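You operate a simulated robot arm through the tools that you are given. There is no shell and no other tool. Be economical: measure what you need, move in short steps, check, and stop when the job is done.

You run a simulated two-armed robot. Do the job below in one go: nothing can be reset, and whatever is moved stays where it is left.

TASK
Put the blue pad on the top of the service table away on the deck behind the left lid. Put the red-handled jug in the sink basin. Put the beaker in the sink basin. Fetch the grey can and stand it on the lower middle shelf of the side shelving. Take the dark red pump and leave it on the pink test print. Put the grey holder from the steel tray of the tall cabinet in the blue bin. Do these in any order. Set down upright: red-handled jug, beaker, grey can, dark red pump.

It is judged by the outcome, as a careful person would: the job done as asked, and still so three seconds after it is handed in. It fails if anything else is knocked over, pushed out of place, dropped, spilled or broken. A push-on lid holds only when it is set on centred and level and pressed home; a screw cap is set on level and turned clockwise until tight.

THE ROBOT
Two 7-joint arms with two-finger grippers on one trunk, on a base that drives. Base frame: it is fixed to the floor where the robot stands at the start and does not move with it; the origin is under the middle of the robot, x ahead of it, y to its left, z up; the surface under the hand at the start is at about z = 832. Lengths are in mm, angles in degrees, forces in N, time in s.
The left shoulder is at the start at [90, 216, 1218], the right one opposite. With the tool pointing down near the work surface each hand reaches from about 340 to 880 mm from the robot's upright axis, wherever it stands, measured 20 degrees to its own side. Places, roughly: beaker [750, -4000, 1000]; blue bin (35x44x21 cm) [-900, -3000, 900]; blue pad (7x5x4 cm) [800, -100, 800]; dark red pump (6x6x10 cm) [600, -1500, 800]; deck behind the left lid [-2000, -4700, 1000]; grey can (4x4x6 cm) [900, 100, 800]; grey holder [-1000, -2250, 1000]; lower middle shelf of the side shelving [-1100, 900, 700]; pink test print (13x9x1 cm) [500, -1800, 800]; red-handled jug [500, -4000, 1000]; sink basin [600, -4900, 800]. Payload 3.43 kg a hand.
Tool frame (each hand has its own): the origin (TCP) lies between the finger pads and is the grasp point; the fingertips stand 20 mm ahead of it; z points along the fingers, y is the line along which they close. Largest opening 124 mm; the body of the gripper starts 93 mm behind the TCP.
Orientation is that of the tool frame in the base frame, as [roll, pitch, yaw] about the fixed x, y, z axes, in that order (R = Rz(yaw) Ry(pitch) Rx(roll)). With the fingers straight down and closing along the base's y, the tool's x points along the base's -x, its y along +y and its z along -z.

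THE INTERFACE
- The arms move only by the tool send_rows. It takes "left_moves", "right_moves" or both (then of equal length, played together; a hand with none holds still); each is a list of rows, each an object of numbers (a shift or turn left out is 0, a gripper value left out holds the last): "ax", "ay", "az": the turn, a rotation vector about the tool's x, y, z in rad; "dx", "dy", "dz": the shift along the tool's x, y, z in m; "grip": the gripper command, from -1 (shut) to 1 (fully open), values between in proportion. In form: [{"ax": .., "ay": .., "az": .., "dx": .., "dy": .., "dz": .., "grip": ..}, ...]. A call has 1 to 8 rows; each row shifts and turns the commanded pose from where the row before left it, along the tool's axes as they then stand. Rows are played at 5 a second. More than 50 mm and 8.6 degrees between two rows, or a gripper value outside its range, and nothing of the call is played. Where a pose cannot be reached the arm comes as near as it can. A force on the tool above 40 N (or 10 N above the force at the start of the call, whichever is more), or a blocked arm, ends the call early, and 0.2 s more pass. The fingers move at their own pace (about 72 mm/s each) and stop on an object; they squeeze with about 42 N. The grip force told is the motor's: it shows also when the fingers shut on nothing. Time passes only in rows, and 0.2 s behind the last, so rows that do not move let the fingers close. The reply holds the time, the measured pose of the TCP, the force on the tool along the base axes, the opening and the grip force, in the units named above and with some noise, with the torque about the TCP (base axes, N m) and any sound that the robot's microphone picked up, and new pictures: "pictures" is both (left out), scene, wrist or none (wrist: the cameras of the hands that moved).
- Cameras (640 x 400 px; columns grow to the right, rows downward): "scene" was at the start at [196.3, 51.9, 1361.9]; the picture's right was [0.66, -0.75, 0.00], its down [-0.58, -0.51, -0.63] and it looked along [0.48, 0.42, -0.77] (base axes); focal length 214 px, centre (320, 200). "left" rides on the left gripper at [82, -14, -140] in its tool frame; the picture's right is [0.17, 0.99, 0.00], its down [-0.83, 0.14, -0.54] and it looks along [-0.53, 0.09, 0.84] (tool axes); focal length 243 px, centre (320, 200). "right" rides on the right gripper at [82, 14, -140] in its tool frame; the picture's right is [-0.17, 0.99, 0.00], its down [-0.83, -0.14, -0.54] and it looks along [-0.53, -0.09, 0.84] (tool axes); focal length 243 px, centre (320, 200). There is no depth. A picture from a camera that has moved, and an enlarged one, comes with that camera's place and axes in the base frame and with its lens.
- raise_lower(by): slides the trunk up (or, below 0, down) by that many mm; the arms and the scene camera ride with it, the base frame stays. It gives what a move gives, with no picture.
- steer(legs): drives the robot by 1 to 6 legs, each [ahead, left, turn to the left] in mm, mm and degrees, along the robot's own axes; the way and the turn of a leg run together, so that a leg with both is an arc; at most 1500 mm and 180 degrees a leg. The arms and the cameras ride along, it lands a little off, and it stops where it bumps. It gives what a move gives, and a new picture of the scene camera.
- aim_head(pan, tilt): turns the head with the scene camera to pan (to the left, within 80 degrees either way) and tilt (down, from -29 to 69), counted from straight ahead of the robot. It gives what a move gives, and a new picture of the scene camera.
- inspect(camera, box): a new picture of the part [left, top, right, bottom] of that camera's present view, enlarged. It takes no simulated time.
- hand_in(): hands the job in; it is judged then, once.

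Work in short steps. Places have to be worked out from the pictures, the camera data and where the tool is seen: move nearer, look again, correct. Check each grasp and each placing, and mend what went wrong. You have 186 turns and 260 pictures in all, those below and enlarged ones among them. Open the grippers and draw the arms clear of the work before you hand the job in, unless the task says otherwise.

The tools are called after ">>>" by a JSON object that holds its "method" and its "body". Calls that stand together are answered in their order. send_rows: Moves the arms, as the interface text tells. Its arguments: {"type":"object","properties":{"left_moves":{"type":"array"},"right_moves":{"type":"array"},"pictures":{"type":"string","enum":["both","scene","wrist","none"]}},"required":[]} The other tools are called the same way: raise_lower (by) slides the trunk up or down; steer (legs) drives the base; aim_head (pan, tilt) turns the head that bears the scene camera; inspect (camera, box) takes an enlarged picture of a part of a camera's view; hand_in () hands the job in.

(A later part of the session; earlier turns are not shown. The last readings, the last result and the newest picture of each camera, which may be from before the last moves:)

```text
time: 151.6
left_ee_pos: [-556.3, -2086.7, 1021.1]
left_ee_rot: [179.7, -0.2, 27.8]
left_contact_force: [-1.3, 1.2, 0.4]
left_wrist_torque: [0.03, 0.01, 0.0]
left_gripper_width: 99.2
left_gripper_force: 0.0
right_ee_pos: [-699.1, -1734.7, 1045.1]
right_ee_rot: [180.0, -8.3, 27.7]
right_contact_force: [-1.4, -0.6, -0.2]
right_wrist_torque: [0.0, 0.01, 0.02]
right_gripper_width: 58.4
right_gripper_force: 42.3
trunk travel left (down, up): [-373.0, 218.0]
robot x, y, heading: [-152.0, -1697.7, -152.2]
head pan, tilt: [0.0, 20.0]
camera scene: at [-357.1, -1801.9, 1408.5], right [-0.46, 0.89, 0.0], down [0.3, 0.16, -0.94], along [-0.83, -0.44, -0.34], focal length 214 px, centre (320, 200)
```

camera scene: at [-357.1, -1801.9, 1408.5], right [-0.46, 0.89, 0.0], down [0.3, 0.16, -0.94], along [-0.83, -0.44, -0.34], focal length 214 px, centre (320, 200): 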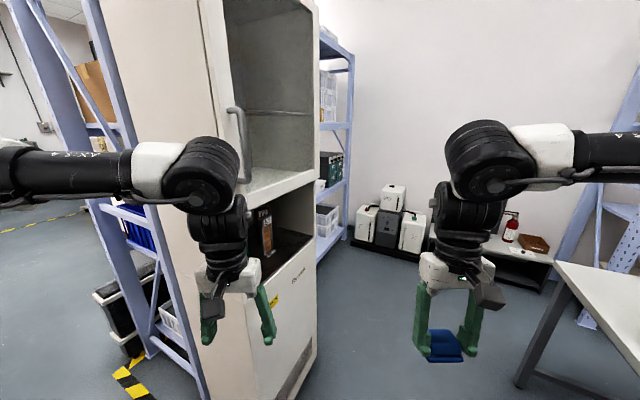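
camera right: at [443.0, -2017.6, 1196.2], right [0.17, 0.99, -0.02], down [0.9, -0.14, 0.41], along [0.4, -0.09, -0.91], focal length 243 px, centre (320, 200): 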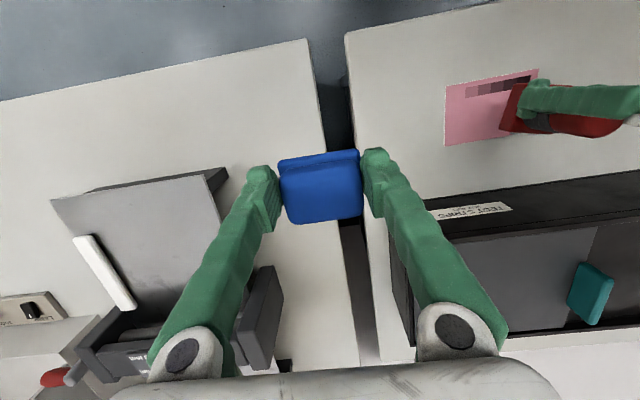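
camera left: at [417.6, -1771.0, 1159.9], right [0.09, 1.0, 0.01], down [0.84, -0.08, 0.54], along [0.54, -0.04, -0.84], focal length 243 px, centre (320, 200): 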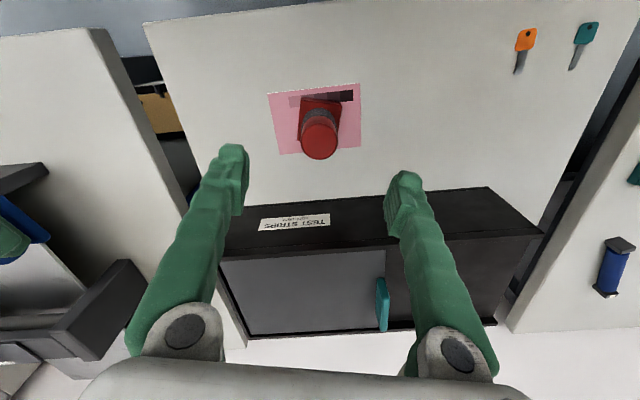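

The lane in front of the cabinet (y -2260…-1170) is free. Turn back to face -y, back up a little, and sidestep in front of the cabinet.

>>> {"method": "steer", "body": {"legs": [[0, 0, 62], [-140, 0, 0], [0, -750, 0]]}}

>>> {"method": "aim_head", "body": {"pan": 0, "tilt": 25}}

```text
time: 166.8
left_ee_pos: [-735.6, -2089.4, 1020.1]
left_ee_rot: [179.5, -0.1, 90.4]
left_contact_force: [-1.1, -0.1, -0.2]
left_wrist_torque: [0.01, 0.01, 0.01]
left_gripper_width: 99.4
left_gripper_force: 0.1
right_ee_pos: [-1115.5, -2054.0, 1045.6]
right_ee_rot: [179.9, -8.4, 90.2]
right_contact_force: [-0.9, -0.8, -0.2]
right_wrist_torque: [0.01, -0.02, 0.01]
right_gripper_width: 58.2
right_gripper_force: 42.1
trunk travel left (down, up): [-373.0, 218.0]
robot x, y, heading: [-896.8, -1547.4, -89.8]
head pan, tilt: [0.0, 20.0]
camera scene: at [-896.2, -1779.7, 1408.5], right [-1.0, 0.0, 0.0], down [0.0, 0.34, -0.94], along [0.0, -0.94, -0.34], focal length 214 px, centre (320, 200)
```

scene: 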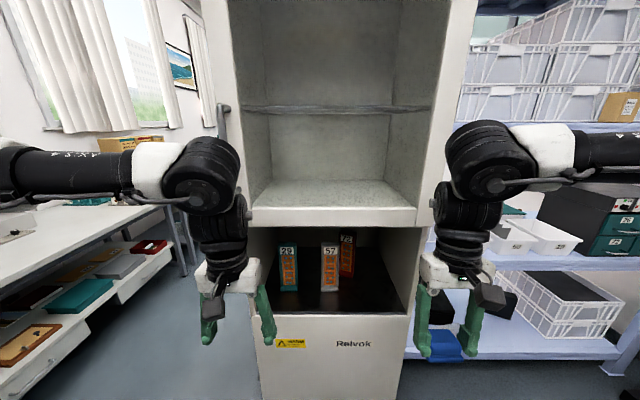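

```text
time: 167.5
left_ee_pos: [-736.6, -2088.7, 1020.7]
left_ee_rot: [179.6, -0.2, 90.4]
left_contact_force: [0.0, 0.3, 0.2]
left_wrist_torque: [-0.01, 0.01, -0.02]
left_gripper_width: 99.3
left_gripper_force: 0.0
right_ee_pos: [-1116.2, -2054.3, 1044.8]
right_ee_rot: [179.9, -8.2, 90.3]
right_contact_force: [0.0, 0.8, -0.4]
right_wrist_torque: [-0.05, -0.02, 0.02]
right_gripper_width: 58.4
right_gripper_force: 42.5
trunk travel left (down, up): [-373.0, 218.0]
robot x, y, heading: [-896.2, -1547.7, -89.7]
head pan, tilt: [0.0, 25.0]
camera scene: at [-896.3, -1778.7, 1400.5], right [-1.0, 0.0, 0.0], down [0.0, 0.42, -0.91], along [0.0, -0.91, -0.42], focal length 214 px, centre (320, 200)
```

scene: 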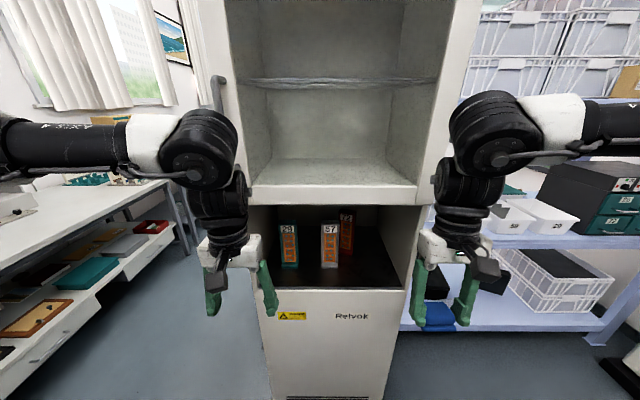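

>>> {"method": "inspect", "body": {"camera": "scene", "box": [230, 170, 440, 300]}}

```text
3.05 times, centred on (335, 235) of scene
camera zoom: at [-896.3, -1778.7, 1400.5], right [-1.0, 0.0, 0.0], down [0.0, 0.42, -0.91], along [0.0, -0.91, -0.42], focal length 654 px, centre (274, 93)
```

zoom: 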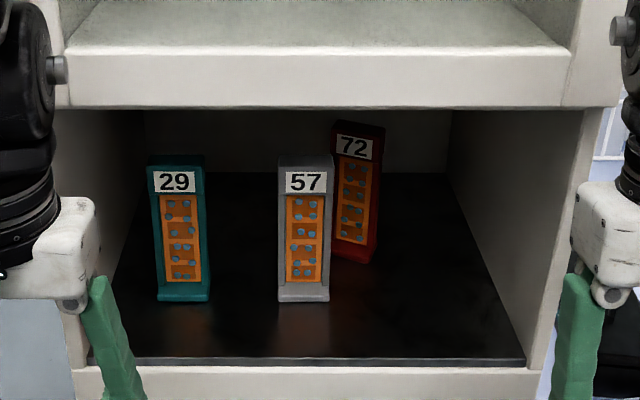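

The grey holder "57" stands in the niche at about x=-928, y≈-2350, z 882–1070, between 29 and 72. It needs a horizontal grasp. Sidestep so the left hand faces it, and start tipping the left hand to point forward.

>>> {"method": "steer", "body": {"legs": [[0, -170, 0]]}}

>>> {"method": "send_rows", "body": {"left_moves": [{"ay": -0.143}, {"ay": -0.143}, {"ay": -0.143}, {"ay": -0.143}, {"ay": -0.143}, {"ay": -0.143}, {"ay": -0.143}, {"ay": -0.143}], "pictures": "scene"}}

```text
time: 170.3
left_ee_pos: [-904.1, -2089.5, 1021.7]
left_ee_rot: [179.6, -0.2, 90.4]
left_contact_force: [0.6, -0.2, -0.5]
left_wrist_torque: [0.0, -0.01, 0.01]
left_gripper_width: 99.1
left_gripper_force: 0.1
right_ee_pos: [-1282.8, -2056.2, 1045.7]
right_ee_rot: [179.9, -8.3, 90.3]
right_contact_force: [0.2, 0.3, -0.5]
right_wrist_torque: [0.0, -0.03, 0.04]
right_gripper_width: 58.2
right_gripper_force: 42.1
trunk travel left (down, up): [-373.0, 218.0]
robot x, y, heading: [-1065.6, -1546.5, -89.7]
head pan, tilt: [0.0, 25.0]
camera scene: at [-1064.4, -1779.5, 1400.4], right [-1.0, -0.01, 0.0], down [0.0, 0.42, -0.91], along [0.0, -0.91, -0.42], focal length 214 px, centre (320, 200)
```

scene: 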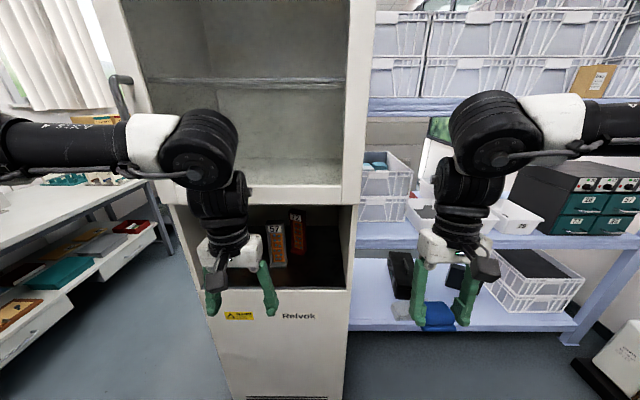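

```text
time: 172.1
left_ee_pos: [-801.6, -2204.8, 1047.2]
left_ee_rot: [179.4, 65.4, 89.5]
left_contact_force: [0.2, -0.8, 0.3]
left_wrist_torque: [0.01, 0.01, 0.03]
left_gripper_width: 99.3
left_gripper_force: 0.0
left hand out of reach, approached as far as the arm can: row 1, 2, 3, 4, 5, 6, 7
right_ee_pos: [-1283.3, -2056.1, 1045.1]
right_ee_rot: [179.8, -8.4, 90.3]
right_contact_force: [0.4, 0.0, 0.0]
right_wrist_torque: [0.0, 0.0, 0.0]
right_gripper_width: 58.3
right_gripper_force: 41.9
trunk travel left (down, up): [-373.0, 218.0]
robot x, y, heading: [-1066.3, -1548.1, -89.7]
head pan, tilt: [0.0, 25.0]
camera scene: at [-1064.2, -1779.8, 1400.4], right [-1.0, -0.01, 0.0], down [0.0, 0.42, -0.91], along [0.0, -0.91, -0.42], focal length 214 px, centre (320, 200)
```

scene: 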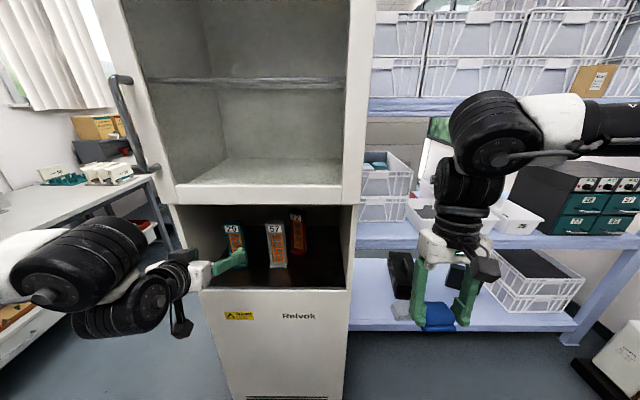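

The hand tipped to 65° but drifted as the arm unfolds. Finish the tipping while moving sideways to the holder's line, in front of the cabinet.

>>> {"method": "send_rows", "body": {"left_moves": [{"ay": -0.143, "dy": -0.03}, {"ay": -0.143, "dy": -0.03}, {"ay": -0.143, "dy": -0.03}, {"dy": -0.03}, {}], "pictures": "both"}}

```text
time: 173.3
left_ee_pos: [-915.7, -2217.4, 1044.7]
left_ee_rot: [99.1, 89.6, 9.5]
left_contact_force: [-1.0, 0.3, -0.1]
left_wrist_torque: [-0.02, 0.01, -0.05]
left_gripper_width: 99.3
left_gripper_force: 0.1
left hand out of reach, approached as far as the arm can: row 1
right_ee_pos: [-1283.6, -2055.5, 1044.1]
right_ee_rot: [179.9, -8.2, 90.3]
right_contact_force: [1.0, 0.5, -0.6]
right_wrist_torque: [-0.02, 0.01, 0.02]
right_gripper_width: 58.5
right_gripper_force: 41.8
trunk travel left (down, up): [-373.0, 218.0]
robot x, y, heading: [-1061.9, -1549.6, -89.7]
head pan, tilt: [0.0, 25.0]
camera scene: at [-1064.2, -1779.3, 1400.5], right [-1.0, -0.01, 0.0], down [0.0, 0.42, -0.91], along [0.0, -0.91, -0.42], focal length 214 px, centre (320, 200)
camera left: at [-929.5, -2076.7, 962.1], right [0.99, 0.01, -0.16], down [0.13, 0.54, 0.83], along [0.09, -0.84, 0.53], focal length 243 px, centre (320, 200)
```

scene: 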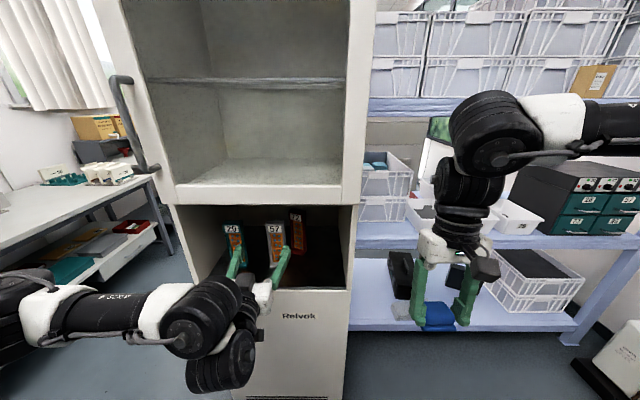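
left: 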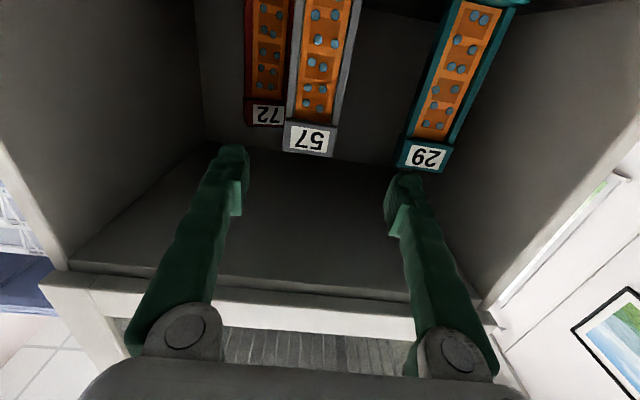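

Hand now horizontal facing the niche; holder top-front at about (-925, -2333, 1066). Align to x=-925, z=1000, narrow the fingers a bit and advance 85 mm.

>>> {"method": "send_rows", "body": {"left_moves": [{"dx": 0.022, "dy": -0.009, "grip": 0.4}, {"dx": 0.022}, {"dz": 0.04}, {"dz": 0.045}, {}], "pictures": "both"}}

```text
time: 174.5
left_ee_pos: [-922.7, -2298.9, 999.7]
left_ee_rot: [101.7, 89.6, 12.2]
left_contact_force: [0.4, 0.5, 0.6]
left_wrist_torque: [-0.02, -0.02, -0.03]
left_gripper_width: 86.7
left_gripper_force: 0.1
right_ee_pos: [-1281.9, -2056.0, 1046.0]
right_ee_rot: [179.9, -8.3, 90.3]
right_contact_force: [-0.7, -0.5, -0.2]
right_wrist_torque: [-0.01, 0.01, 0.02]
right_gripper_width: 58.1
right_gripper_force: 42.3
trunk travel left (down, up): [-373.0, 218.0]
robot x, y, heading: [-1066.1, -1548.6, -89.7]
head pan, tilt: [0.0, 25.0]
camera scene: at [-1063.4, -1779.3, 1400.4], right [-1.0, -0.01, 0.0], down [0.0, 0.42, -0.91], along [0.0, -0.91, -0.42], focal length 214 px, centre (320, 200)
camera left: at [-937.9, -2159.0, 917.9], right [0.99, 0.01, -0.16], down [0.13, 0.54, 0.83], along [0.09, -0.84, 0.53], focal length 243 px, centre (320, 200)
```

scene: 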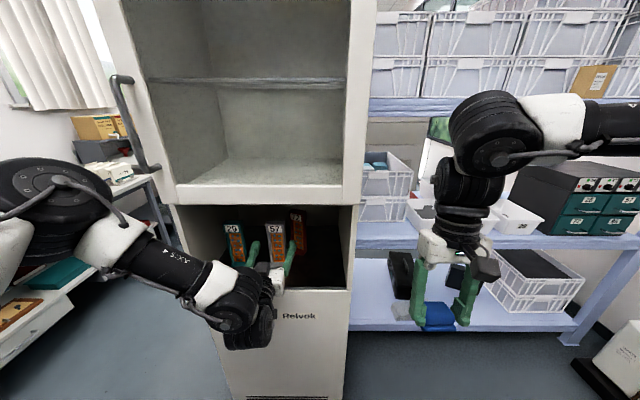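
left: 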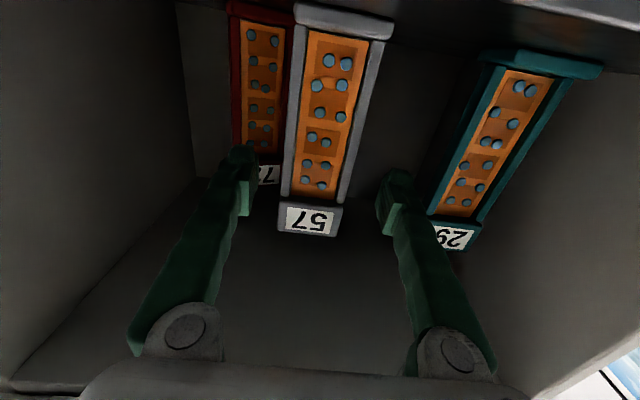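

Aligned. Advance 45 mm and close.

>>> {"method": "send_rows", "body": {"left_moves": [{"dz": 0.025}, {"dz": 0.022, "dy": -0.002}, {}, {"grip": -1}, {}, {}], "pictures": "wrist"}}

```text
time: 175.9
left_ee_pos: [-928.3, -2345.8, 998.6]
left_ee_rot: [96.7, 89.7, 7.3]
left_contact_force: [0.0, -1.3, 1.9]
left_wrist_torque: [-0.11, 0.07, 0.05]
left_gripper_width: 51.0
left_gripper_force: 42.4
right_ee_pos: [-1283.1, -2055.9, 1044.6]
right_ee_rot: [180.0, -8.2, 90.3]
right_contact_force: [-0.2, 0.2, -0.4]
right_wrist_torque: [0.01, 0.0, 0.0]
right_gripper_width: 58.2
right_gripper_force: 42.5
trunk travel left (down, up): [-373.0, 218.0]
robot x, y, heading: [-1065.7, -1549.5, -89.9]
head pan, tilt: [0.0, 25.0]
camera left: at [-942.1, -2206.2, 916.1], right [0.99, 0.01, -0.16], down [0.13, 0.54, 0.83], along [0.09, -0.84, 0.53], focal length 243 px, centre (320, 200)
```

left: 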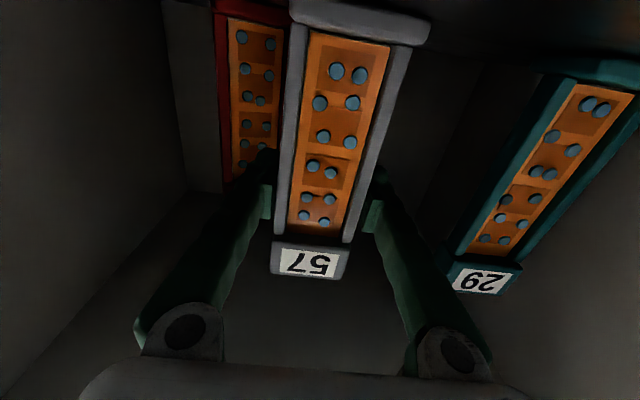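

Held at 51 mm. Lift 20 mm and withdraw.

>>> {"method": "send_rows", "body": {"left_moves": [{"dx": -0.02}, {"dz": -0.045}, {"dz": -0.045}, {"dz": -0.045}, {}], "pictures": "both"}}

```text
time: 177.1
left_ee_pos: [-926.9, -2211.5, 1017.6]
left_ee_rot: [103.3, 89.6, 13.9]
left_contact_force: [-0.4, 0.1, -0.2]
left_wrist_torque: [0.0, -0.02, 0.01]
left_gripper_width: 50.6
left_gripper_force: 42.0
right_ee_pos: [-1282.6, -2055.9, 1045.0]
right_ee_rot: [179.9, -8.3, 90.1]
right_contact_force: [-0.5, 0.4, 0.7]
right_wrist_torque: [0.03, -0.02, -0.01]
right_gripper_width: 58.2
right_gripper_force: 42.2
trunk travel left (down, up): [-373.0, 218.0]
robot x, y, heading: [-1068.9, -1547.5, -89.5]
head pan, tilt: [0.0, 25.0]
camera scene: at [-1064.6, -1780.1, 1400.3], right [-1.0, -0.01, 0.0], down [0.0, 0.42, -0.91], along [0.0, -0.91, -0.42], focal length 214 px, centre (320, 200)
camera left: at [-941.0, -2071.7, 933.7], right [0.99, 0.01, -0.16], down [0.13, 0.54, 0.83], along [0.09, -0.84, 0.53], focal length 243 px, centre (320, 200)
```

scene: 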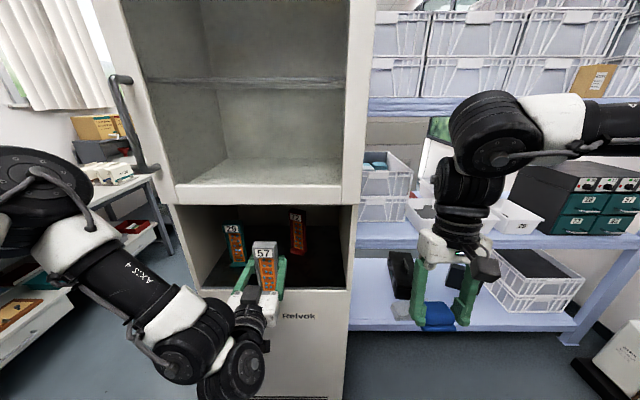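
left: 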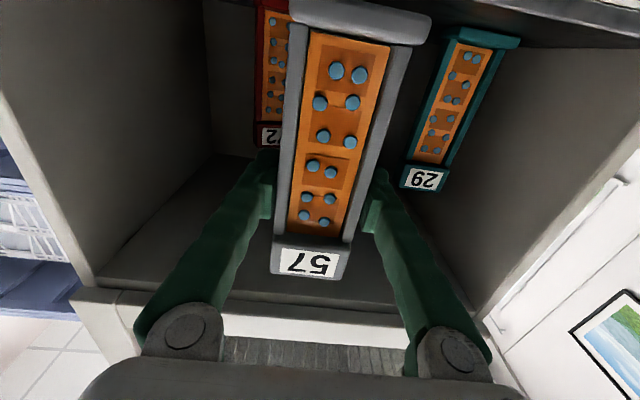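

The holder is out cleanly. Back the robot off 70 mm and tip the hand back to pointing down (holder lying flat), pulling it in.

>>> {"method": "steer", "body": {"legs": [[-70, 0, 0]]}}

>>> {"method": "send_rows", "body": {"left_moves": [{"ay": 0.143, "dx": 0, "dz": -0.012}, {"ay": 0.143, "dx": 0.0017, "dz": -0.0119}, {"ay": 0.143, "dx": 0.0033, "dz": -0.0115}, {"ay": 0.143, "dx": 0.005, "dz": -0.011}, {"ay": 0.143, "dx": 0.0065, "dz": -0.01}, {"ay": 0.143, "dx": 0.0079, "dz": -0.009}, {"ay": 0.143, "dx": 0.009, "dz": -0.0079}, {"ay": 0.143, "dx": 0.01, "dz": -0.0065}], "pictures": "scene"}}

```text
time: 178.2
left_ee_pos: [-927.1, -2171.5, 1011.5]
left_ee_rot: [134.8, 89.4, 45.2]
left_contact_force: [-0.1, 0.4, -1.1]
left_wrist_torque: [-0.01, -0.01, -0.02]
left_gripper_width: 50.7
left_gripper_force: 41.8
right_ee_pos: [-1284.0, -2015.9, 1042.7]
right_ee_rot: [179.8, -8.4, 90.2]
right_contact_force: [0.6, -0.1, -0.2]
right_wrist_torque: [-0.01, -0.01, 0.0]
right_gripper_width: 58.3
right_gripper_force: 41.6
trunk travel left (down, up): [-373.0, 218.0]
robot x, y, heading: [-1063.9, -1505.4, -89.4]
head pan, tilt: [0.0, 25.0]
stopped in leg 1: the robot was blocked; the commanded pose is now the measured one
camera scene: at [-1065.3, -1741.9, 1399.0], right [-1.0, -0.01, 0.0], down [0.0, 0.43, -0.9], along [0.0, -0.9, -0.43], focal length 214 px, centre (320, 200)
```

scene: 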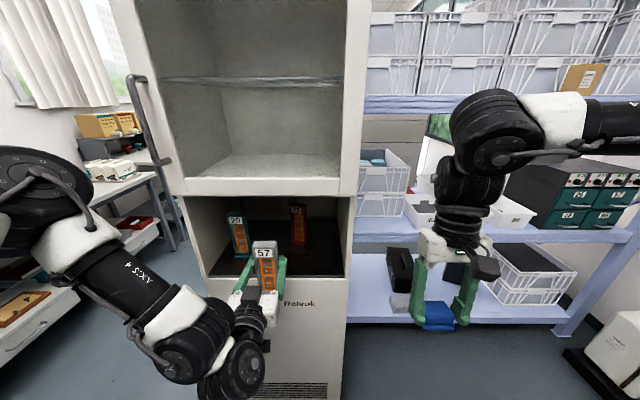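

```text
time: 180.0
left_ee_pos: [-877.2, -2082.4, 879.5]
left_ee_rot: [179.6, 26.8, 90.2]
left_contact_force: [0.4, 0.0, -1.6]
left_wrist_torque: [-0.03, 0.0, -0.01]
left_gripper_width: 50.6
left_gripper_force: 41.8
left hand out of reach, approached as far as the arm can: row 6, 7, 8
right_ee_pos: [-1284.9, -2017.0, 1043.0]
right_ee_rot: [179.8, -8.5, 90.4]
right_contact_force: [-0.5, -0.3, -0.1]
right_wrist_torque: [-0.01, 0.01, 0.0]
right_gripper_width: 58.0
right_gripper_force: 41.9
trunk travel left (down, up): [-373.0, 218.0]
robot x, y, heading: [-1064.8, -1499.5, -89.5]
head pan, tilt: [0.0, 25.0]
camera scene: at [-1065.1, -1742.8, 1398.7], right [-1.0, -0.01, 0.0], down [0.0, 0.43, -0.9], along [0.0, -0.9, -0.43], focal length 214 px, centre (320, 200)
```

scene: 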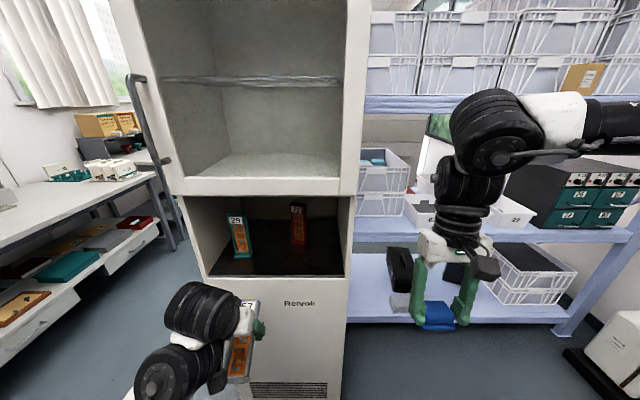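

Bumped lightly behind; move forward 15 mm, then finish tipping while raising the hand.

>>> {"method": "steer", "body": {"legs": [[15, 0, 0]]}}

>>> {"method": "send_rows", "body": {"left_moves": [{"dx": -0.016, "dz": -0.031}, {"ay": 0.143, "dx": -0.016, "dz": -0.031}, {"ay": 0.143, "dx": -0.011, "dz": -0.033}, {"ay": 0.143, "dx": -0.006, "dz": -0.034}, {"ay": 0.04, "dz": -0.035}, {}], "pictures": "both"}}

```text
time: 180.8
left_ee_pos: [-877.1, -2089.4, 885.3]
left_ee_rot: [179.6, 27.3, 90.2]
left_contact_force: [-0.6, 1.1, -0.9]
left_wrist_torque: [-0.02, 0.02, 0.01]
left_gripper_width: 50.6
left_gripper_force: 41.6
right_ee_pos: [-1284.0, -2021.8, 1047.7]
right_ee_rot: [179.9, -7.9, 90.3]
right_contact_force: [0.7, 1.2, 0.0]
right_wrist_torque: [-0.06, 0.03, 0.01]
right_gripper_width: 58.1
right_gripper_force: 41.9
trunk travel left (down, up): [-373.0, 218.0]
robot x, y, heading: [-1065.0, -1516.4, -89.7]
head pan, tilt: [0.0, 25.0]
camera scene: at [-1064.8, -1743.8, 1400.9], right [-1.0, -0.01, 0.0], down [0.0, 0.42, -0.91], along [0.0, -0.91, -0.42], focal length 214 px, centre (320, 200)
```

scene: 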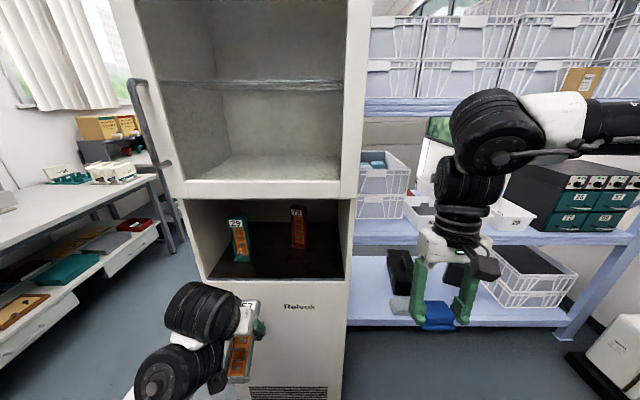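

```text
time: 182.2
left_ee_pos: [-869.9, -2073.3, 856.7]
left_ee_rot: [179.6, 21.8, 90.3]
left_contact_force: [0.5, -1.2, -1.0]
left_wrist_torque: [0.0, -0.04, 0.01]
left_gripper_width: 50.6
left_gripper_force: 42.2
left hand out of reach, approached as far as the arm can: row 1, 2, 3, 4, 5
right_ee_pos: [-1282.8, -2023.7, 1045.7]
right_ee_rot: [179.8, -8.0, 90.3]
right_contact_force: [-0.9, -0.6, -0.6]
right_wrist_torque: [-0.02, 0.01, -0.03]
right_gripper_width: 58.4
right_gripper_force: 41.5
trunk travel left (down, up): [-373.0, 218.0]
robot x, y, heading: [-1064.7, -1517.0, -89.7]
head pan, tilt: [0.0, 25.0]
camera scene: at [-1065.0, -1746.6, 1400.4], right [-1.0, -0.01, 0.0], down [0.0, 0.42, -0.91], along [0.0, -0.91, -0.42], focal length 214 px, centre (320, 200)
camera left: at [-885.1, -1946.1, 956.3], right [0.99, 0.16, -0.06], down [0.14, -0.57, 0.81], along [0.1, -0.81, -0.58], focal length 243 px, centre (320, 200)
```

scene: 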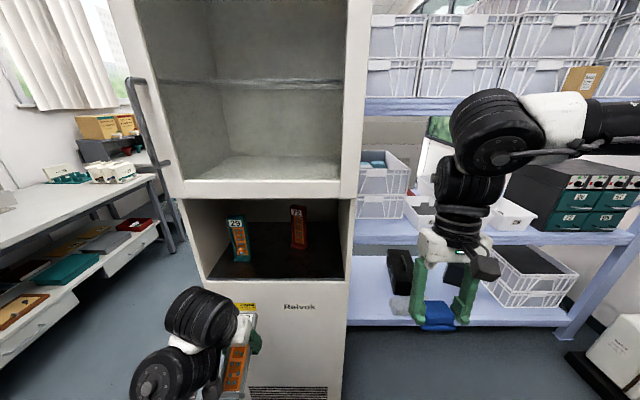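
left: 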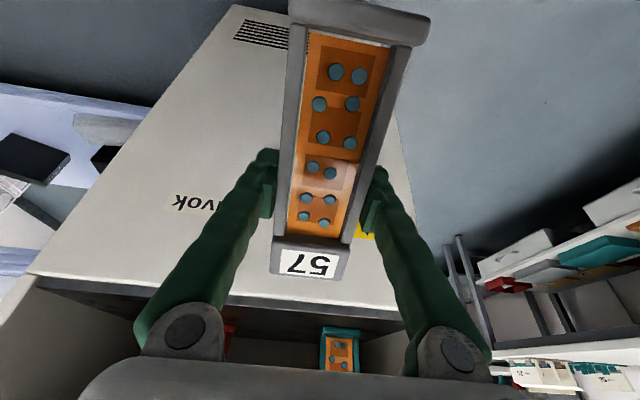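

The arm is folded in a low-elbow posture but compact. Sidestep into the corridor first.

>>> {"method": "steer", "body": {"legs": [[0, 930, 0]]}}

```text
time: 195.1
left_ee_pos: [71.5, -2072.0, 856.6]
left_ee_rot: [179.7, 21.9, 90.1]
left_contact_force: [0.5, 0.3, -1.8]
left_wrist_torque: [0.0, 0.02, 0.01]
left_gripper_width: 50.4
left_gripper_force: 41.9
right_ee_pos: [-340.8, -2019.2, 1047.1]
right_ee_rot: [179.8, -8.1, 90.1]
right_contact_force: [0.1, 0.4, -1.3]
right_wrist_torque: [0.0, 0.0, 0.02]
right_gripper_width: 58.3
right_gripper_force: 42.1
trunk travel left (down, up): [-373.0, 218.0]
robot x, y, heading: [-120.9, -1513.4, -90.0]
head pan, tilt: [0.0, 25.0]
camera scene: at [-121.8, -1743.4, 1400.4], right [-1.0, 0.0, 0.0], down [0.0, 0.42, -0.91], along [0.0, -0.91, -0.42], focal length 214 px, centre (320, 200)
```

scene: 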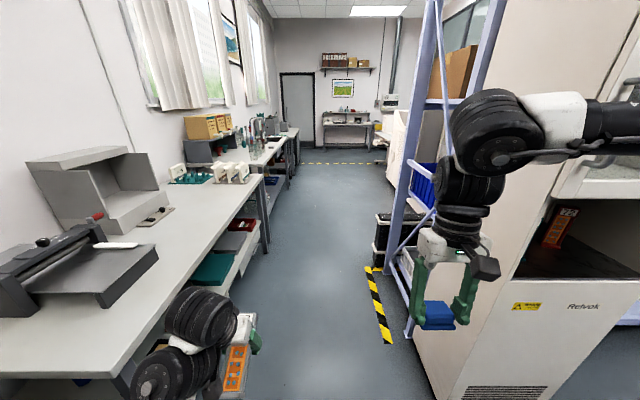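

Rack with the blue bin is ahead on the right (front x≈-710). First I'll try to free the left arm's posture: extend forward and up in the open corridor.

>>> {"method": "send_rows", "body": {"left_moves": [{"dx": -0.037, "dz": -0.0255}, {"dx": -0.037, "dz": -0.0255}, {"dx": -0.037, "dz": -0.0255}, {"dx": -0.037, "dz": -0.0255}, {"dx": -0.037, "dz": -0.0255}, {}], "pictures": "scene"}}

```text
time: 196.5
left_ee_pos: [82.6, -2085.3, 861.1]
left_ee_rot: [179.6, 21.8, 90.1]
left_contact_force: [-0.2, 0.5, -0.6]
left_wrist_torque: [-0.02, -0.01, 0.0]
left_gripper_width: 50.4
left_gripper_force: 41.9
left hand out of reach, approached as far as the arm can: row 1, 2, 3, 4, 5
right_ee_pos: [-340.8, -2020.0, 1047.3]
right_ee_rot: [179.7, -8.0, 90.1]
right_contact_force: [1.1, 0.1, 0.1]
right_wrist_torque: [0.0, 0.0, 0.05]
right_gripper_width: 58.3
right_gripper_force: 42.2
trunk travel left (down, up): [-373.0, 218.0]
robot x, y, heading: [-120.2, -1513.7, -90.0]
head pan, tilt: [0.0, 25.0]
camera scene: at [-121.7, -1743.6, 1400.4], right [-1.0, 0.0, 0.0], down [0.0, 0.42, -0.91], along [0.0, -0.91, -0.42], focal length 214 px, centre (320, 200)
```

scene: 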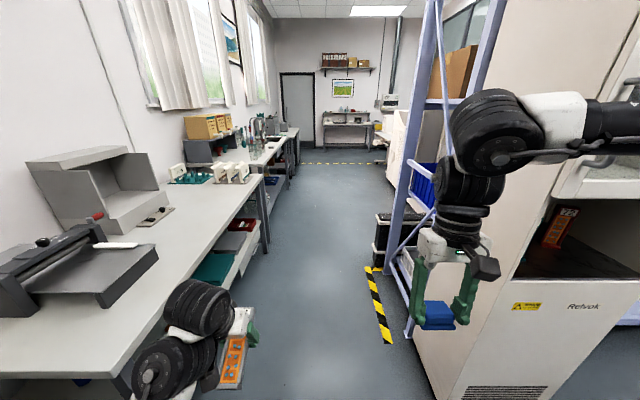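

Retrace: tip the hand back toward horizontal while moving forward and up.

>>> {"method": "send_rows", "body": {"left_moves": [{"ay": -0.143}, {"ay": -0.143}, {"ay": -0.143}, {"ay": -0.143}, {"dz": 0.02, "dx": -0.03}, {"dz": 0.02, "dx": -0.03}, {"dz": 0.02, "dx": -0.03}, {}], "pictures": "scene"}}

```text
time: 198.3
left_ee_pos: [83.9, -2188.0, 902.0]
left_ee_rot: [179.3, 54.6, 89.7]
left_contact_force: [-0.7, -0.3, -0.6]
left_wrist_torque: [0.0, -0.02, 0.0]
left_gripper_width: 50.7
left_gripper_force: 41.9
right_ee_pos: [-341.0, -2019.0, 1047.9]
right_ee_rot: [179.8, -7.9, 90.2]
right_contact_force: [-0.3, 0.4, 0.2]
right_wrist_torque: [-0.01, 0.0, -0.01]
right_gripper_width: 57.9
right_gripper_force: 41.2
trunk travel left (down, up): [-373.0, 218.0]
robot x, y, heading: [-122.6, -1513.9, -89.7]
head pan, tilt: [0.0, 25.0]
camera scene: at [-121.7, -1743.2, 1400.4], right [-1.0, 0.0, 0.0], down [0.0, 0.42, -0.91], along [0.0, -0.91, -0.42], focal length 214 px, centre (320, 200)
```

scene: 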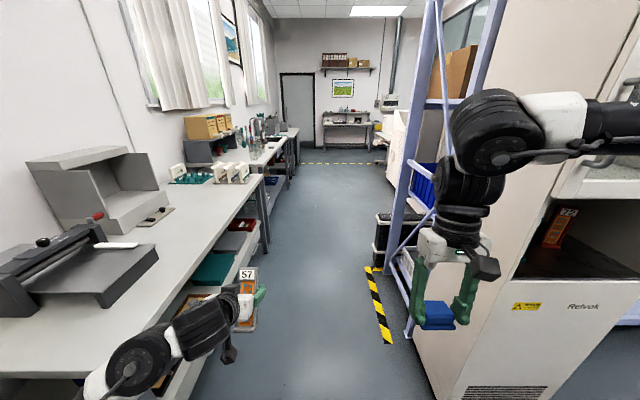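

Now raise the hand.

>>> {"method": "send_rows", "body": {"left_moves": [{"dx": -0.033, "dz": -0.023}, {"dx": -0.033, "dz": -0.023}, {"dx": -0.033, "dz": -0.023}, {"dx": -0.033, "dz": -0.023}, {"dx": -0.033, "dz": -0.023}, {"dx": -0.02, "dz": 0.03}, {"dx": -0.02, "dz": 0.03}, {}], "pictures": "scene"}}

```text
time: 200.1
left_ee_pos: [82.8, -2263.3, 1101.0]
left_ee_rot: [179.5, 54.7, 89.8]
left_contact_force: [-0.3, -1.0, -0.6]
left_wrist_torque: [-0.04, -0.06, 0.02]
left_gripper_width: 50.5
left_gripper_force: 41.8
right_ee_pos: [-342.3, -2019.1, 1047.5]
right_ee_rot: [179.8, -7.9, 90.1]
right_contact_force: [0.1, -0.9, -0.6]
right_wrist_torque: [-0.03, 0.0, 0.01]
right_gripper_width: 58.2
right_gripper_force: 42.3
trunk travel left (down, up): [-373.0, 218.0]
robot x, y, heading: [-124.4, -1513.6, -89.7]
head pan, tilt: [0.0, 25.0]
camera scene: at [-121.7, -1742.7, 1400.5], right [-1.0, 0.0, 0.0], down [0.0, 0.42, -0.91], along [0.0, -0.91, -0.42], focal length 214 px, centre (320, 200)
```

scene: 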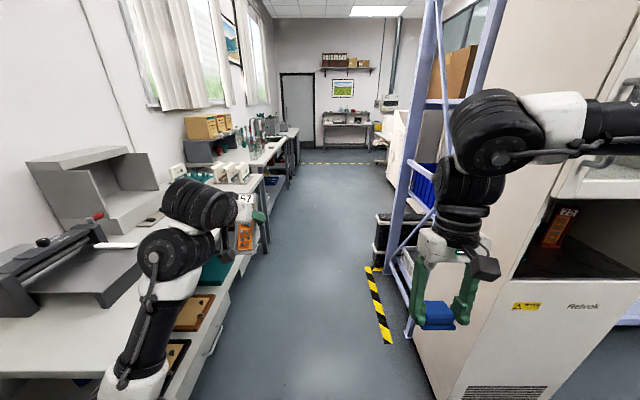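

Now tip down at this extended position.

>>> {"method": "send_rows", "body": {"left_moves": [{"ay": 0.143}, {"ay": 0.143}, {"ay": 0.143}, {"ay": 0.143}, {"ay": 0.143}, {"ay": 0.143}, {"ay": 0.09}, {}], "pictures": "scene"}}

```text
time: 200.9
left_ee_pos: [84.9, -2263.6, 1097.1]
left_ee_rot: [180.0, 35.7, 90.3]
left_contact_force: [-9.7, -12.8, -9.4]
left_wrist_torque: [-0.49, -0.72, 1.53]
left_gripper_width: 50.6
left_gripper_force: 42.0
left hand out of reach, approached as far as the arm can: row 3, 4
right_ee_pos: [-340.2, -2019.7, 1047.4]
right_ee_rot: [179.8, -7.9, 90.0]
right_contact_force: [-0.5, -0.8, -0.1]
right_wrist_torque: [0.01, 0.02, 0.02]
right_gripper_width: 58.4
right_gripper_force: 41.9
trunk travel left (down, up): [-373.0, 218.0]
robot x, y, heading: [-122.5, -1513.6, -89.5]
head pan, tilt: [0.0, 25.0]
stopped in row 4 (left hand): the force on the tool passed its limit at 42 N (the readings are from after the stop); the commanded pose is now the measured one
camera scene: at [-121.7, -1743.2, 1400.4], right [-1.0, 0.0, 0.0], down [0.0, 0.42, -0.91], along [0.0, -0.91, -0.42], focal length 214 px, centre (320, 200)
```

scene: 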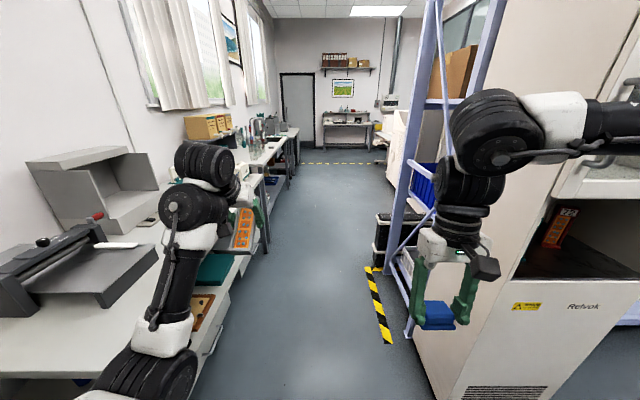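

The holder's end touches my own forearm in this posture; undo that tip. Then drive down the corridor to look at the bin.

>>> {"method": "send_rows", "body": {"left_moves": [{"ay": -0.143}, {"ay": -0.143}, {"ay": -0.05}, {}], "pictures": "none"}}

>>> {"method": "steer", "body": {"legs": [[1250, 0, 0]]}}

>>> {"method": "aim_head", "body": {"pan": -75, "tilt": 25}}

```text
time: 201.9
left_ee_pos: [84.5, -2264.3, 1095.4]
left_ee_rot: [179.7, 55.1, 89.9]
left_contact_force: [0.1, 0.3, -1.4]
left_wrist_torque: [0.02, 0.03, 0.02]
left_gripper_width: 50.6
left_gripper_force: 42.4
right_ee_pos: [-341.3, -2019.3, 1046.3]
right_ee_rot: [179.8, -8.0, 90.1]
right_contact_force: [-0.1, 0.0, 0.3]
right_wrist_torque: [0.0, -0.02, 0.01]
right_gripper_width: 58.2
right_gripper_force: 41.5
trunk travel left (down, up): [-373.0, 218.0]
robot x, y, heading: [-121.6, -1513.6, -89.8]
head pan, tilt: [0.0, 25.0]
```

```text
time: 209.6
left_ee_pos: [61.3, -3490.9, 1095.8]
left_ee_rot: [179.8, 55.0, 89.0]
left_contact_force: [-0.1, 0.7, -0.2]
left_wrist_torque: [-0.01, 0.02, 0.02]
left_gripper_width: 50.6
left_gripper_force: 42.0
right_ee_pos: [-359.6, -3238.1, 1046.5]
right_ee_rot: [179.8, -8.1, 89.2]
right_contact_force: [1.2, 0.6, 0.3]
right_wrist_torque: [-0.01, 0.01, 0.0]
right_gripper_width: 58.1
right_gripper_force: 42.4
trunk travel left (down, up): [-373.0, 218.0]
robot x, y, heading: [-131.9, -2735.9, -90.6]
head pan, tilt: [0.0, 25.0]
camera scene: at [-134.7, -2966.7, 1400.4], right [-1.0, 0.02, 0.0], down [0.01, 0.42, -0.91], along [-0.01, -0.91, -0.42], focal length 214 px, centre (320, 200)
```

scene: 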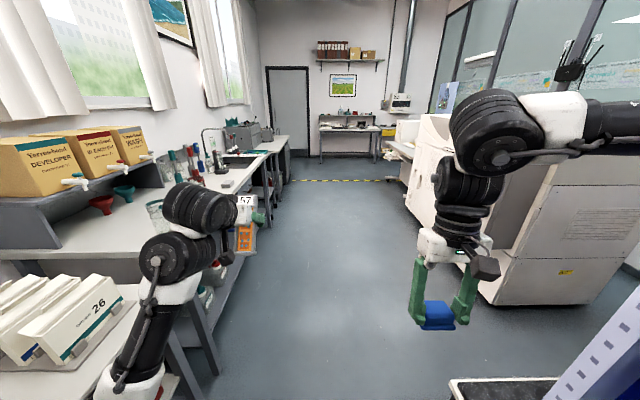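

```text
time: 211.1
left_ee_pos: [62.0, -3492.2, 1095.6]
left_ee_rot: [179.8, 55.1, 89.0]
left_contact_force: [0.1, 0.4, -0.8]
left_wrist_torque: [0.0, 0.01, -0.02]
left_gripper_width: 50.6
left_gripper_force: 42.0
right_ee_pos: [-359.2, -3238.5, 1047.4]
right_ee_rot: [179.8, -8.0, 89.1]
right_contact_force: [-0.4, 0.8, -0.7]
right_wrist_torque: [0.02, 0.0, -0.01]
right_gripper_width: 58.6
right_gripper_force: 41.8
trunk travel left (down, up): [-373.0, 218.0]
robot x, y, heading: [-131.4, -2738.0, -90.9]
head pan, tilt: [-75.0, 25.0]
camera scene: at [-222.5, -2897.2, 1400.4], right [-0.24, 0.97, 0.0], down [0.41, 0.1, -0.91], along [-0.88, -0.22, -0.42], focal length 214 px, centre (320, 200)
```

scene: 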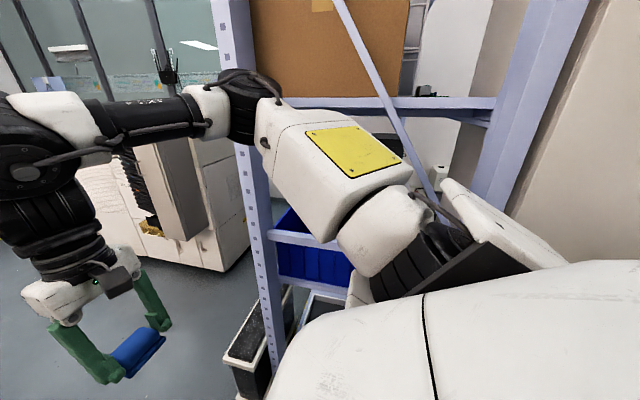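

The end of the rack facing me has a diagonal brace, so its open front must be on the south (-y) side. Drive further south and look.

>>> {"method": "steer", "body": {"legs": [[950, 0, 1]]}}

>>> {"method": "steer", "body": {"legs": [[0, 0, -80]]}}

```text
time: 217.2
left_ee_pos: [87.4, -4434.9, 1095.0]
left_ee_rot: [179.7, 55.2, 90.9]
left_contact_force: [0.8, 0.7, -1.3]
left_wrist_torque: [-0.01, 0.0, -0.02]
left_gripper_width: 50.7
left_gripper_force: 41.7
right_ee_pos: [-340.7, -4195.5, 1047.6]
right_ee_rot: [179.8, -8.0, 90.9]
right_contact_force: [-0.1, 0.3, 0.1]
right_wrist_torque: [-0.01, -0.02, -0.03]
right_gripper_width: 58.3
right_gripper_force: 42.3
trunk travel left (down, up): [-373.0, 218.0]
robot x, y, heading: [-126.5, -3685.4, -89.1]
head pan, tilt: [-75.0, 25.0]
camera scene: at [-216.8, -3849.2, 1400.4], right [-0.28, 0.96, 0.0], down [0.41, 0.12, -0.91], along [-0.87, -0.25, -0.42], focal length 214 px, centre (320, 200)
```

scene: 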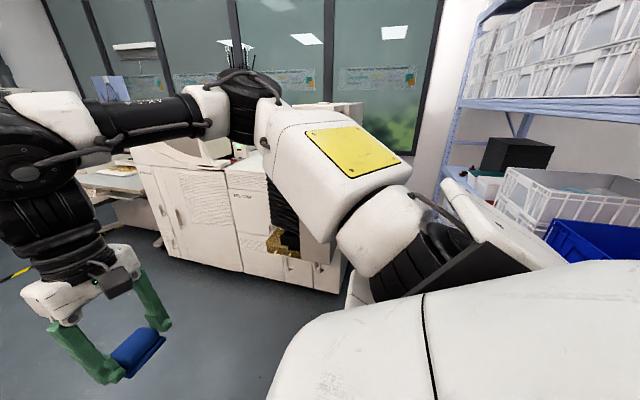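

```text
time: 222.4
left_ee_pos: [-840.4, -4004.8, 1096.0]
left_ee_rot: [179.7, 55.0, 8.7]
left_contact_force: [0.1, 0.9, -0.8]
left_wrist_torque: [0.02, 0.01, -0.02]
left_gripper_width: 50.6
left_gripper_force: 42.3
right_ee_pos: [-663.3, -3546.6, 1047.2]
right_ee_rot: [179.8, -7.9, 9.0]
right_contact_force: [0.5, 0.1, 0.8]
right_wrist_torque: [-0.01, -0.02, 0.0]
right_gripper_width: 58.3
right_gripper_force: 42.2
trunk travel left (down, up): [-373.0, 218.0]
robot x, y, heading: [-128.3, -3684.2, -171.0]
head pan, tilt: [-75.0, 25.0]
camera scene: at [-306.1, -3621.7, 1400.4], right [0.91, 0.41, 0.0], down [0.17, -0.39, -0.91], along [-0.37, 0.83, -0.42], focal length 214 px, centre (320, 200)
```

scene: 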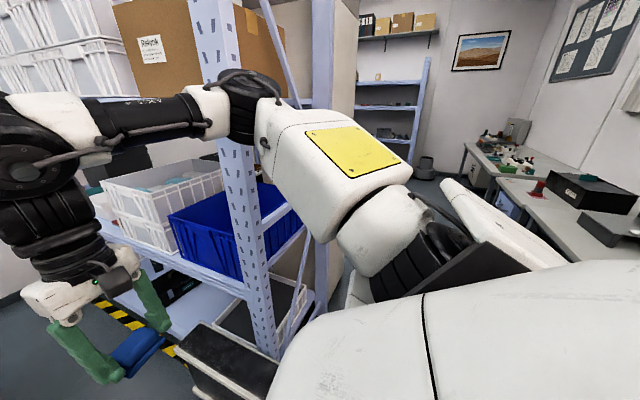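

The rack's open side faces south, with the blue bin at its east end (front edge y≈-3217). Move out to (-550, -4080) and turn to face north.

>>> {"method": "steer", "body": {"legs": [[479, 325, 0], [0, 0, -99]]}}

>>> {"method": "aim_head", "body": {"pan": 20, "tilt": 25}}

```text
time: 226.1
left_ee_pos: [-1158.2, -4316.4, 1094.5]
left_ee_rot: [179.0, 54.6, 8.5]
left_contact_force: [12.5, 4.1, 4.4]
left_wrist_torque: [0.11, 0.11, -0.47]
left_gripper_width: 50.5
left_gripper_force: 42.2
right_ee_pos: [-991.0, -3860.8, 1047.2]
right_ee_rot: [179.9, -7.9, 9.6]
right_contact_force: [-0.5, 0.7, -1.3]
right_wrist_torque: [0.0, -0.03, 0.0]
right_gripper_width: 58.4
right_gripper_force: 42.2
trunk travel left (down, up): [-373.0, 218.0]
robot x, y, heading: [-457.5, -3995.1, -170.3]
head pan, tilt: [-75.0, 25.0]
stopped in leg 1: the force on the tool passed its limit at 111 N (the readings are from after the stop); the commanded pose is now the measured one
camera scene: at [-631.1, -3932.7, 1400.8], right [0.91, 0.42, 0.0], down [0.17, -0.38, -0.91], along [-0.38, 0.82, -0.42], focal length 214 px, centre (320, 200)
```

scene: 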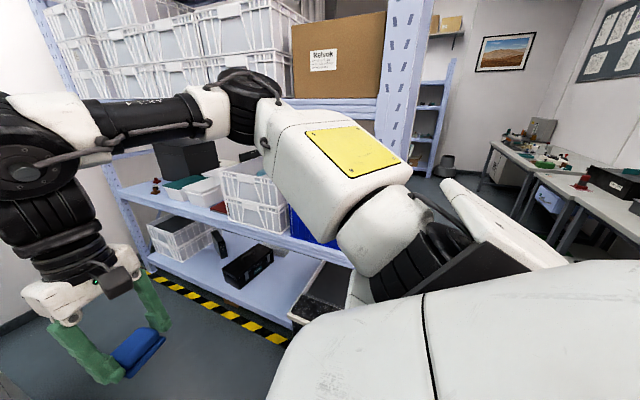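

```text
time: 227.8
left_ee_pos: [-1157.8, -4316.4, 1094.5]
left_ee_rot: [179.0, 54.5, 8.4]
left_contact_force: [15.5, 6.0, 2.7]
left_wrist_torque: [0.12, 0.09, -0.62]
left_gripper_width: 50.4
left_gripper_force: 42.2
right_ee_pos: [-990.3, -3860.3, 1046.4]
right_ee_rot: [179.8, -8.0, 9.6]
right_contact_force: [-0.4, 0.3, -1.5]
right_wrist_torque: [-0.04, -0.01, 0.02]
right_gripper_width: 58.2
right_gripper_force: 42.0
trunk travel left (down, up): [-373.0, 218.0]
robot x, y, heading: [-455.1, -3994.6, -170.4]
head pan, tilt: [20.0, 25.0]
camera scene: at [-672.6, -4061.1, 1400.9], right [-0.49, 0.87, 0.0], down [0.37, 0.21, -0.91], along [-0.79, -0.45, -0.42], focal length 214 px, centre (320, 200)
```

scene: 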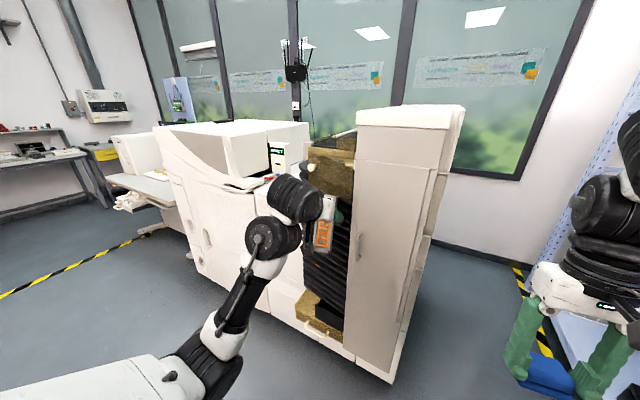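

The hand touched the machine; back straight off and shift south, then turn toward the rack.

>>> {"method": "steer", "body": {"legs": [[-250, 0, 0], [0, 150, 0], [0, 0, -99.5]]}}

```text
time: 238.0
left_ee_pos: [-375.5, -3354.1, 1093.5]
left_ee_rot: [179.1, 54.5, -91.5]
left_contact_force: [-1.0, -0.4, -1.2]
left_wrist_torque: [0.02, -0.01, -0.04]
left_gripper_width: 50.5
left_gripper_force: 41.7
right_ee_pos: [43.6, -3598.7, 1045.8]
right_ee_rot: [179.8, -8.2, -90.5]
right_contact_force: [0.1, -0.3, -1.4]
right_wrist_torque: [-0.01, 0.03, 0.01]
right_gripper_width: 58.5
right_gripper_force: 41.9
trunk travel left (down, up): [-373.0, 218.0]
robot x, y, heading: [-180.1, -4104.1, 89.9]
head pan, tilt: [20.0, 25.0]
camera scene: at [-211.6, -3874.3, 1400.4], right [0.94, 0.33, 0.0], down [0.14, -0.4, -0.91], along [-0.3, 0.85, -0.42], focal length 214 px, centre (320, 200)
```

scene: 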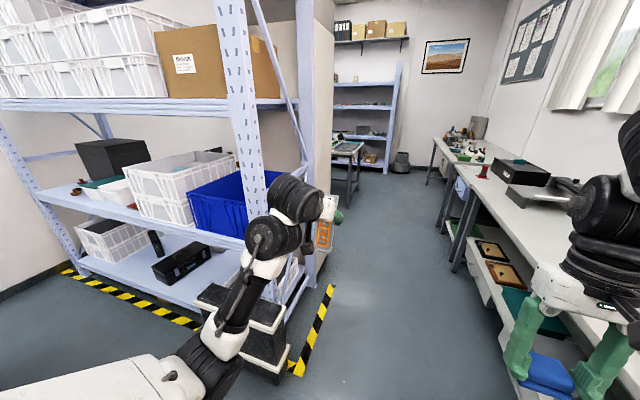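

Good view of the bin (rim z≈1025, shelf above ≈1340). I want the left arm hand-down with elbow up: stretch the arm fully in the free corridor, then tip the hand down there.

>>> {"method": "send_rows", "body": {"left_moves": [{"dx": -0.023, "dz": 0.032}, {"dx": -0.023, "dz": 0.032}, {"dx": -0.023, "dz": 0.032}, {"dx": -0.023, "dz": 0.032}, {"ay": 0.1}, {"ay": 0.1}, {"ay": 0.1}, {}], "pictures": "scene"}}

```text
time: 239.8
left_ee_pos: [-373.2, -3197.1, 1092.9]
left_ee_rot: [179.2, 37.0, -91.2]
left_contact_force: [0.8, -0.4, -0.6]
left_wrist_torque: [0.02, -0.03, 0.03]
left_gripper_width: 50.1
left_gripper_force: 41.8
right_ee_pos: [43.0, -3598.4, 1046.1]
right_ee_rot: [179.9, -8.1, -90.4]
right_contact_force: [0.0, -0.2, 0.2]
right_wrist_torque: [0.02, 0.01, -0.03]
right_gripper_width: 58.2
right_gripper_force: 41.9
trunk travel left (down, up): [-373.0, 218.0]
robot x, y, heading: [-182.6, -4101.8, 89.4]
head pan, tilt: [20.0, 25.0]
camera scene: at [-211.8, -3874.4, 1400.4], right [0.94, 0.33, 0.0], down [0.14, -0.4, -0.91], along [-0.3, 0.85, -0.42], focal length 214 px, centre (320, 200)
```

scene: 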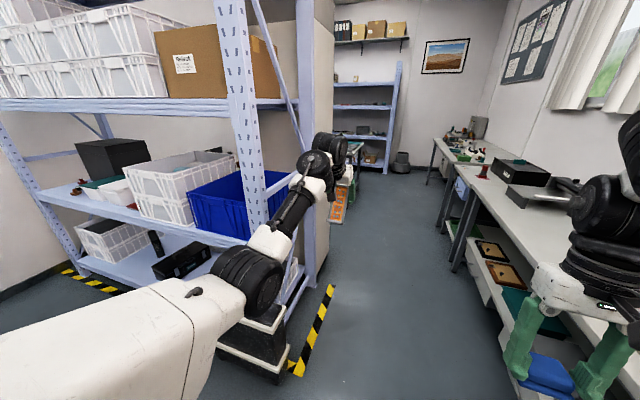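

Working: reach 905 mm, pitch 37°. Continue tipping down.

>>> {"method": "send_rows", "body": {"left_moves": [{"ay": 0.1}, {"ay": 0.1}, {"ay": 0.1}, {"ay": 0.1}, {"ay": 0.1}, {"ay": 0.1}, {"ay": 0.05}, {}], "pictures": "scene"}}

```text
time: 241.6
left_ee_pos: [-396.2, -3253.4, 1082.1]
left_ee_rot: [179.6, 9.1, -90.9]
left_contact_force: [0.2, 0.0, -1.4]
left_wrist_torque: [-0.01, -0.01, 0.04]
left_gripper_width: 50.5
left_gripper_force: 41.5
left hand out of reach, approached as far as the arm can: row 4, 5, 6, 7
right_ee_pos: [44.0, -3598.2, 1044.7]
right_ee_rot: [179.8, -7.9, -90.5]
right_contact_force: [0.7, 0.0, -0.2]
right_wrist_torque: [0.0, 0.02, 0.0]
right_gripper_width: 58.0
right_gripper_force: 41.9
trunk travel left (down, up): [-373.0, 218.0]
robot x, y, heading: [-184.9, -4100.7, 89.6]
head pan, tilt: [20.0, 25.0]
camera scene: at [-211.2, -3874.7, 1400.5], right [0.94, 0.33, 0.0], down [0.14, -0.4, -0.91], along [-0.3, 0.85, -0.42], focal length 214 px, centre (320, 200)
```

scene: 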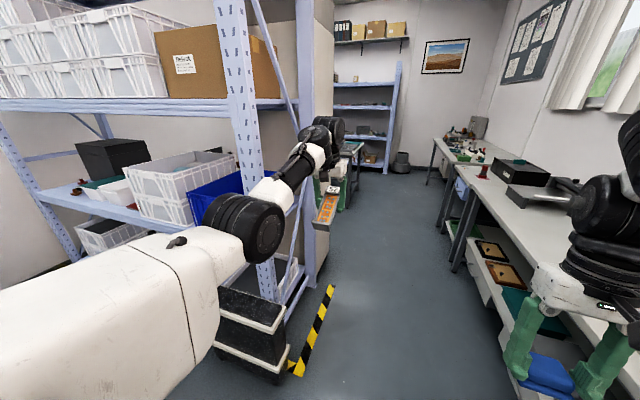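

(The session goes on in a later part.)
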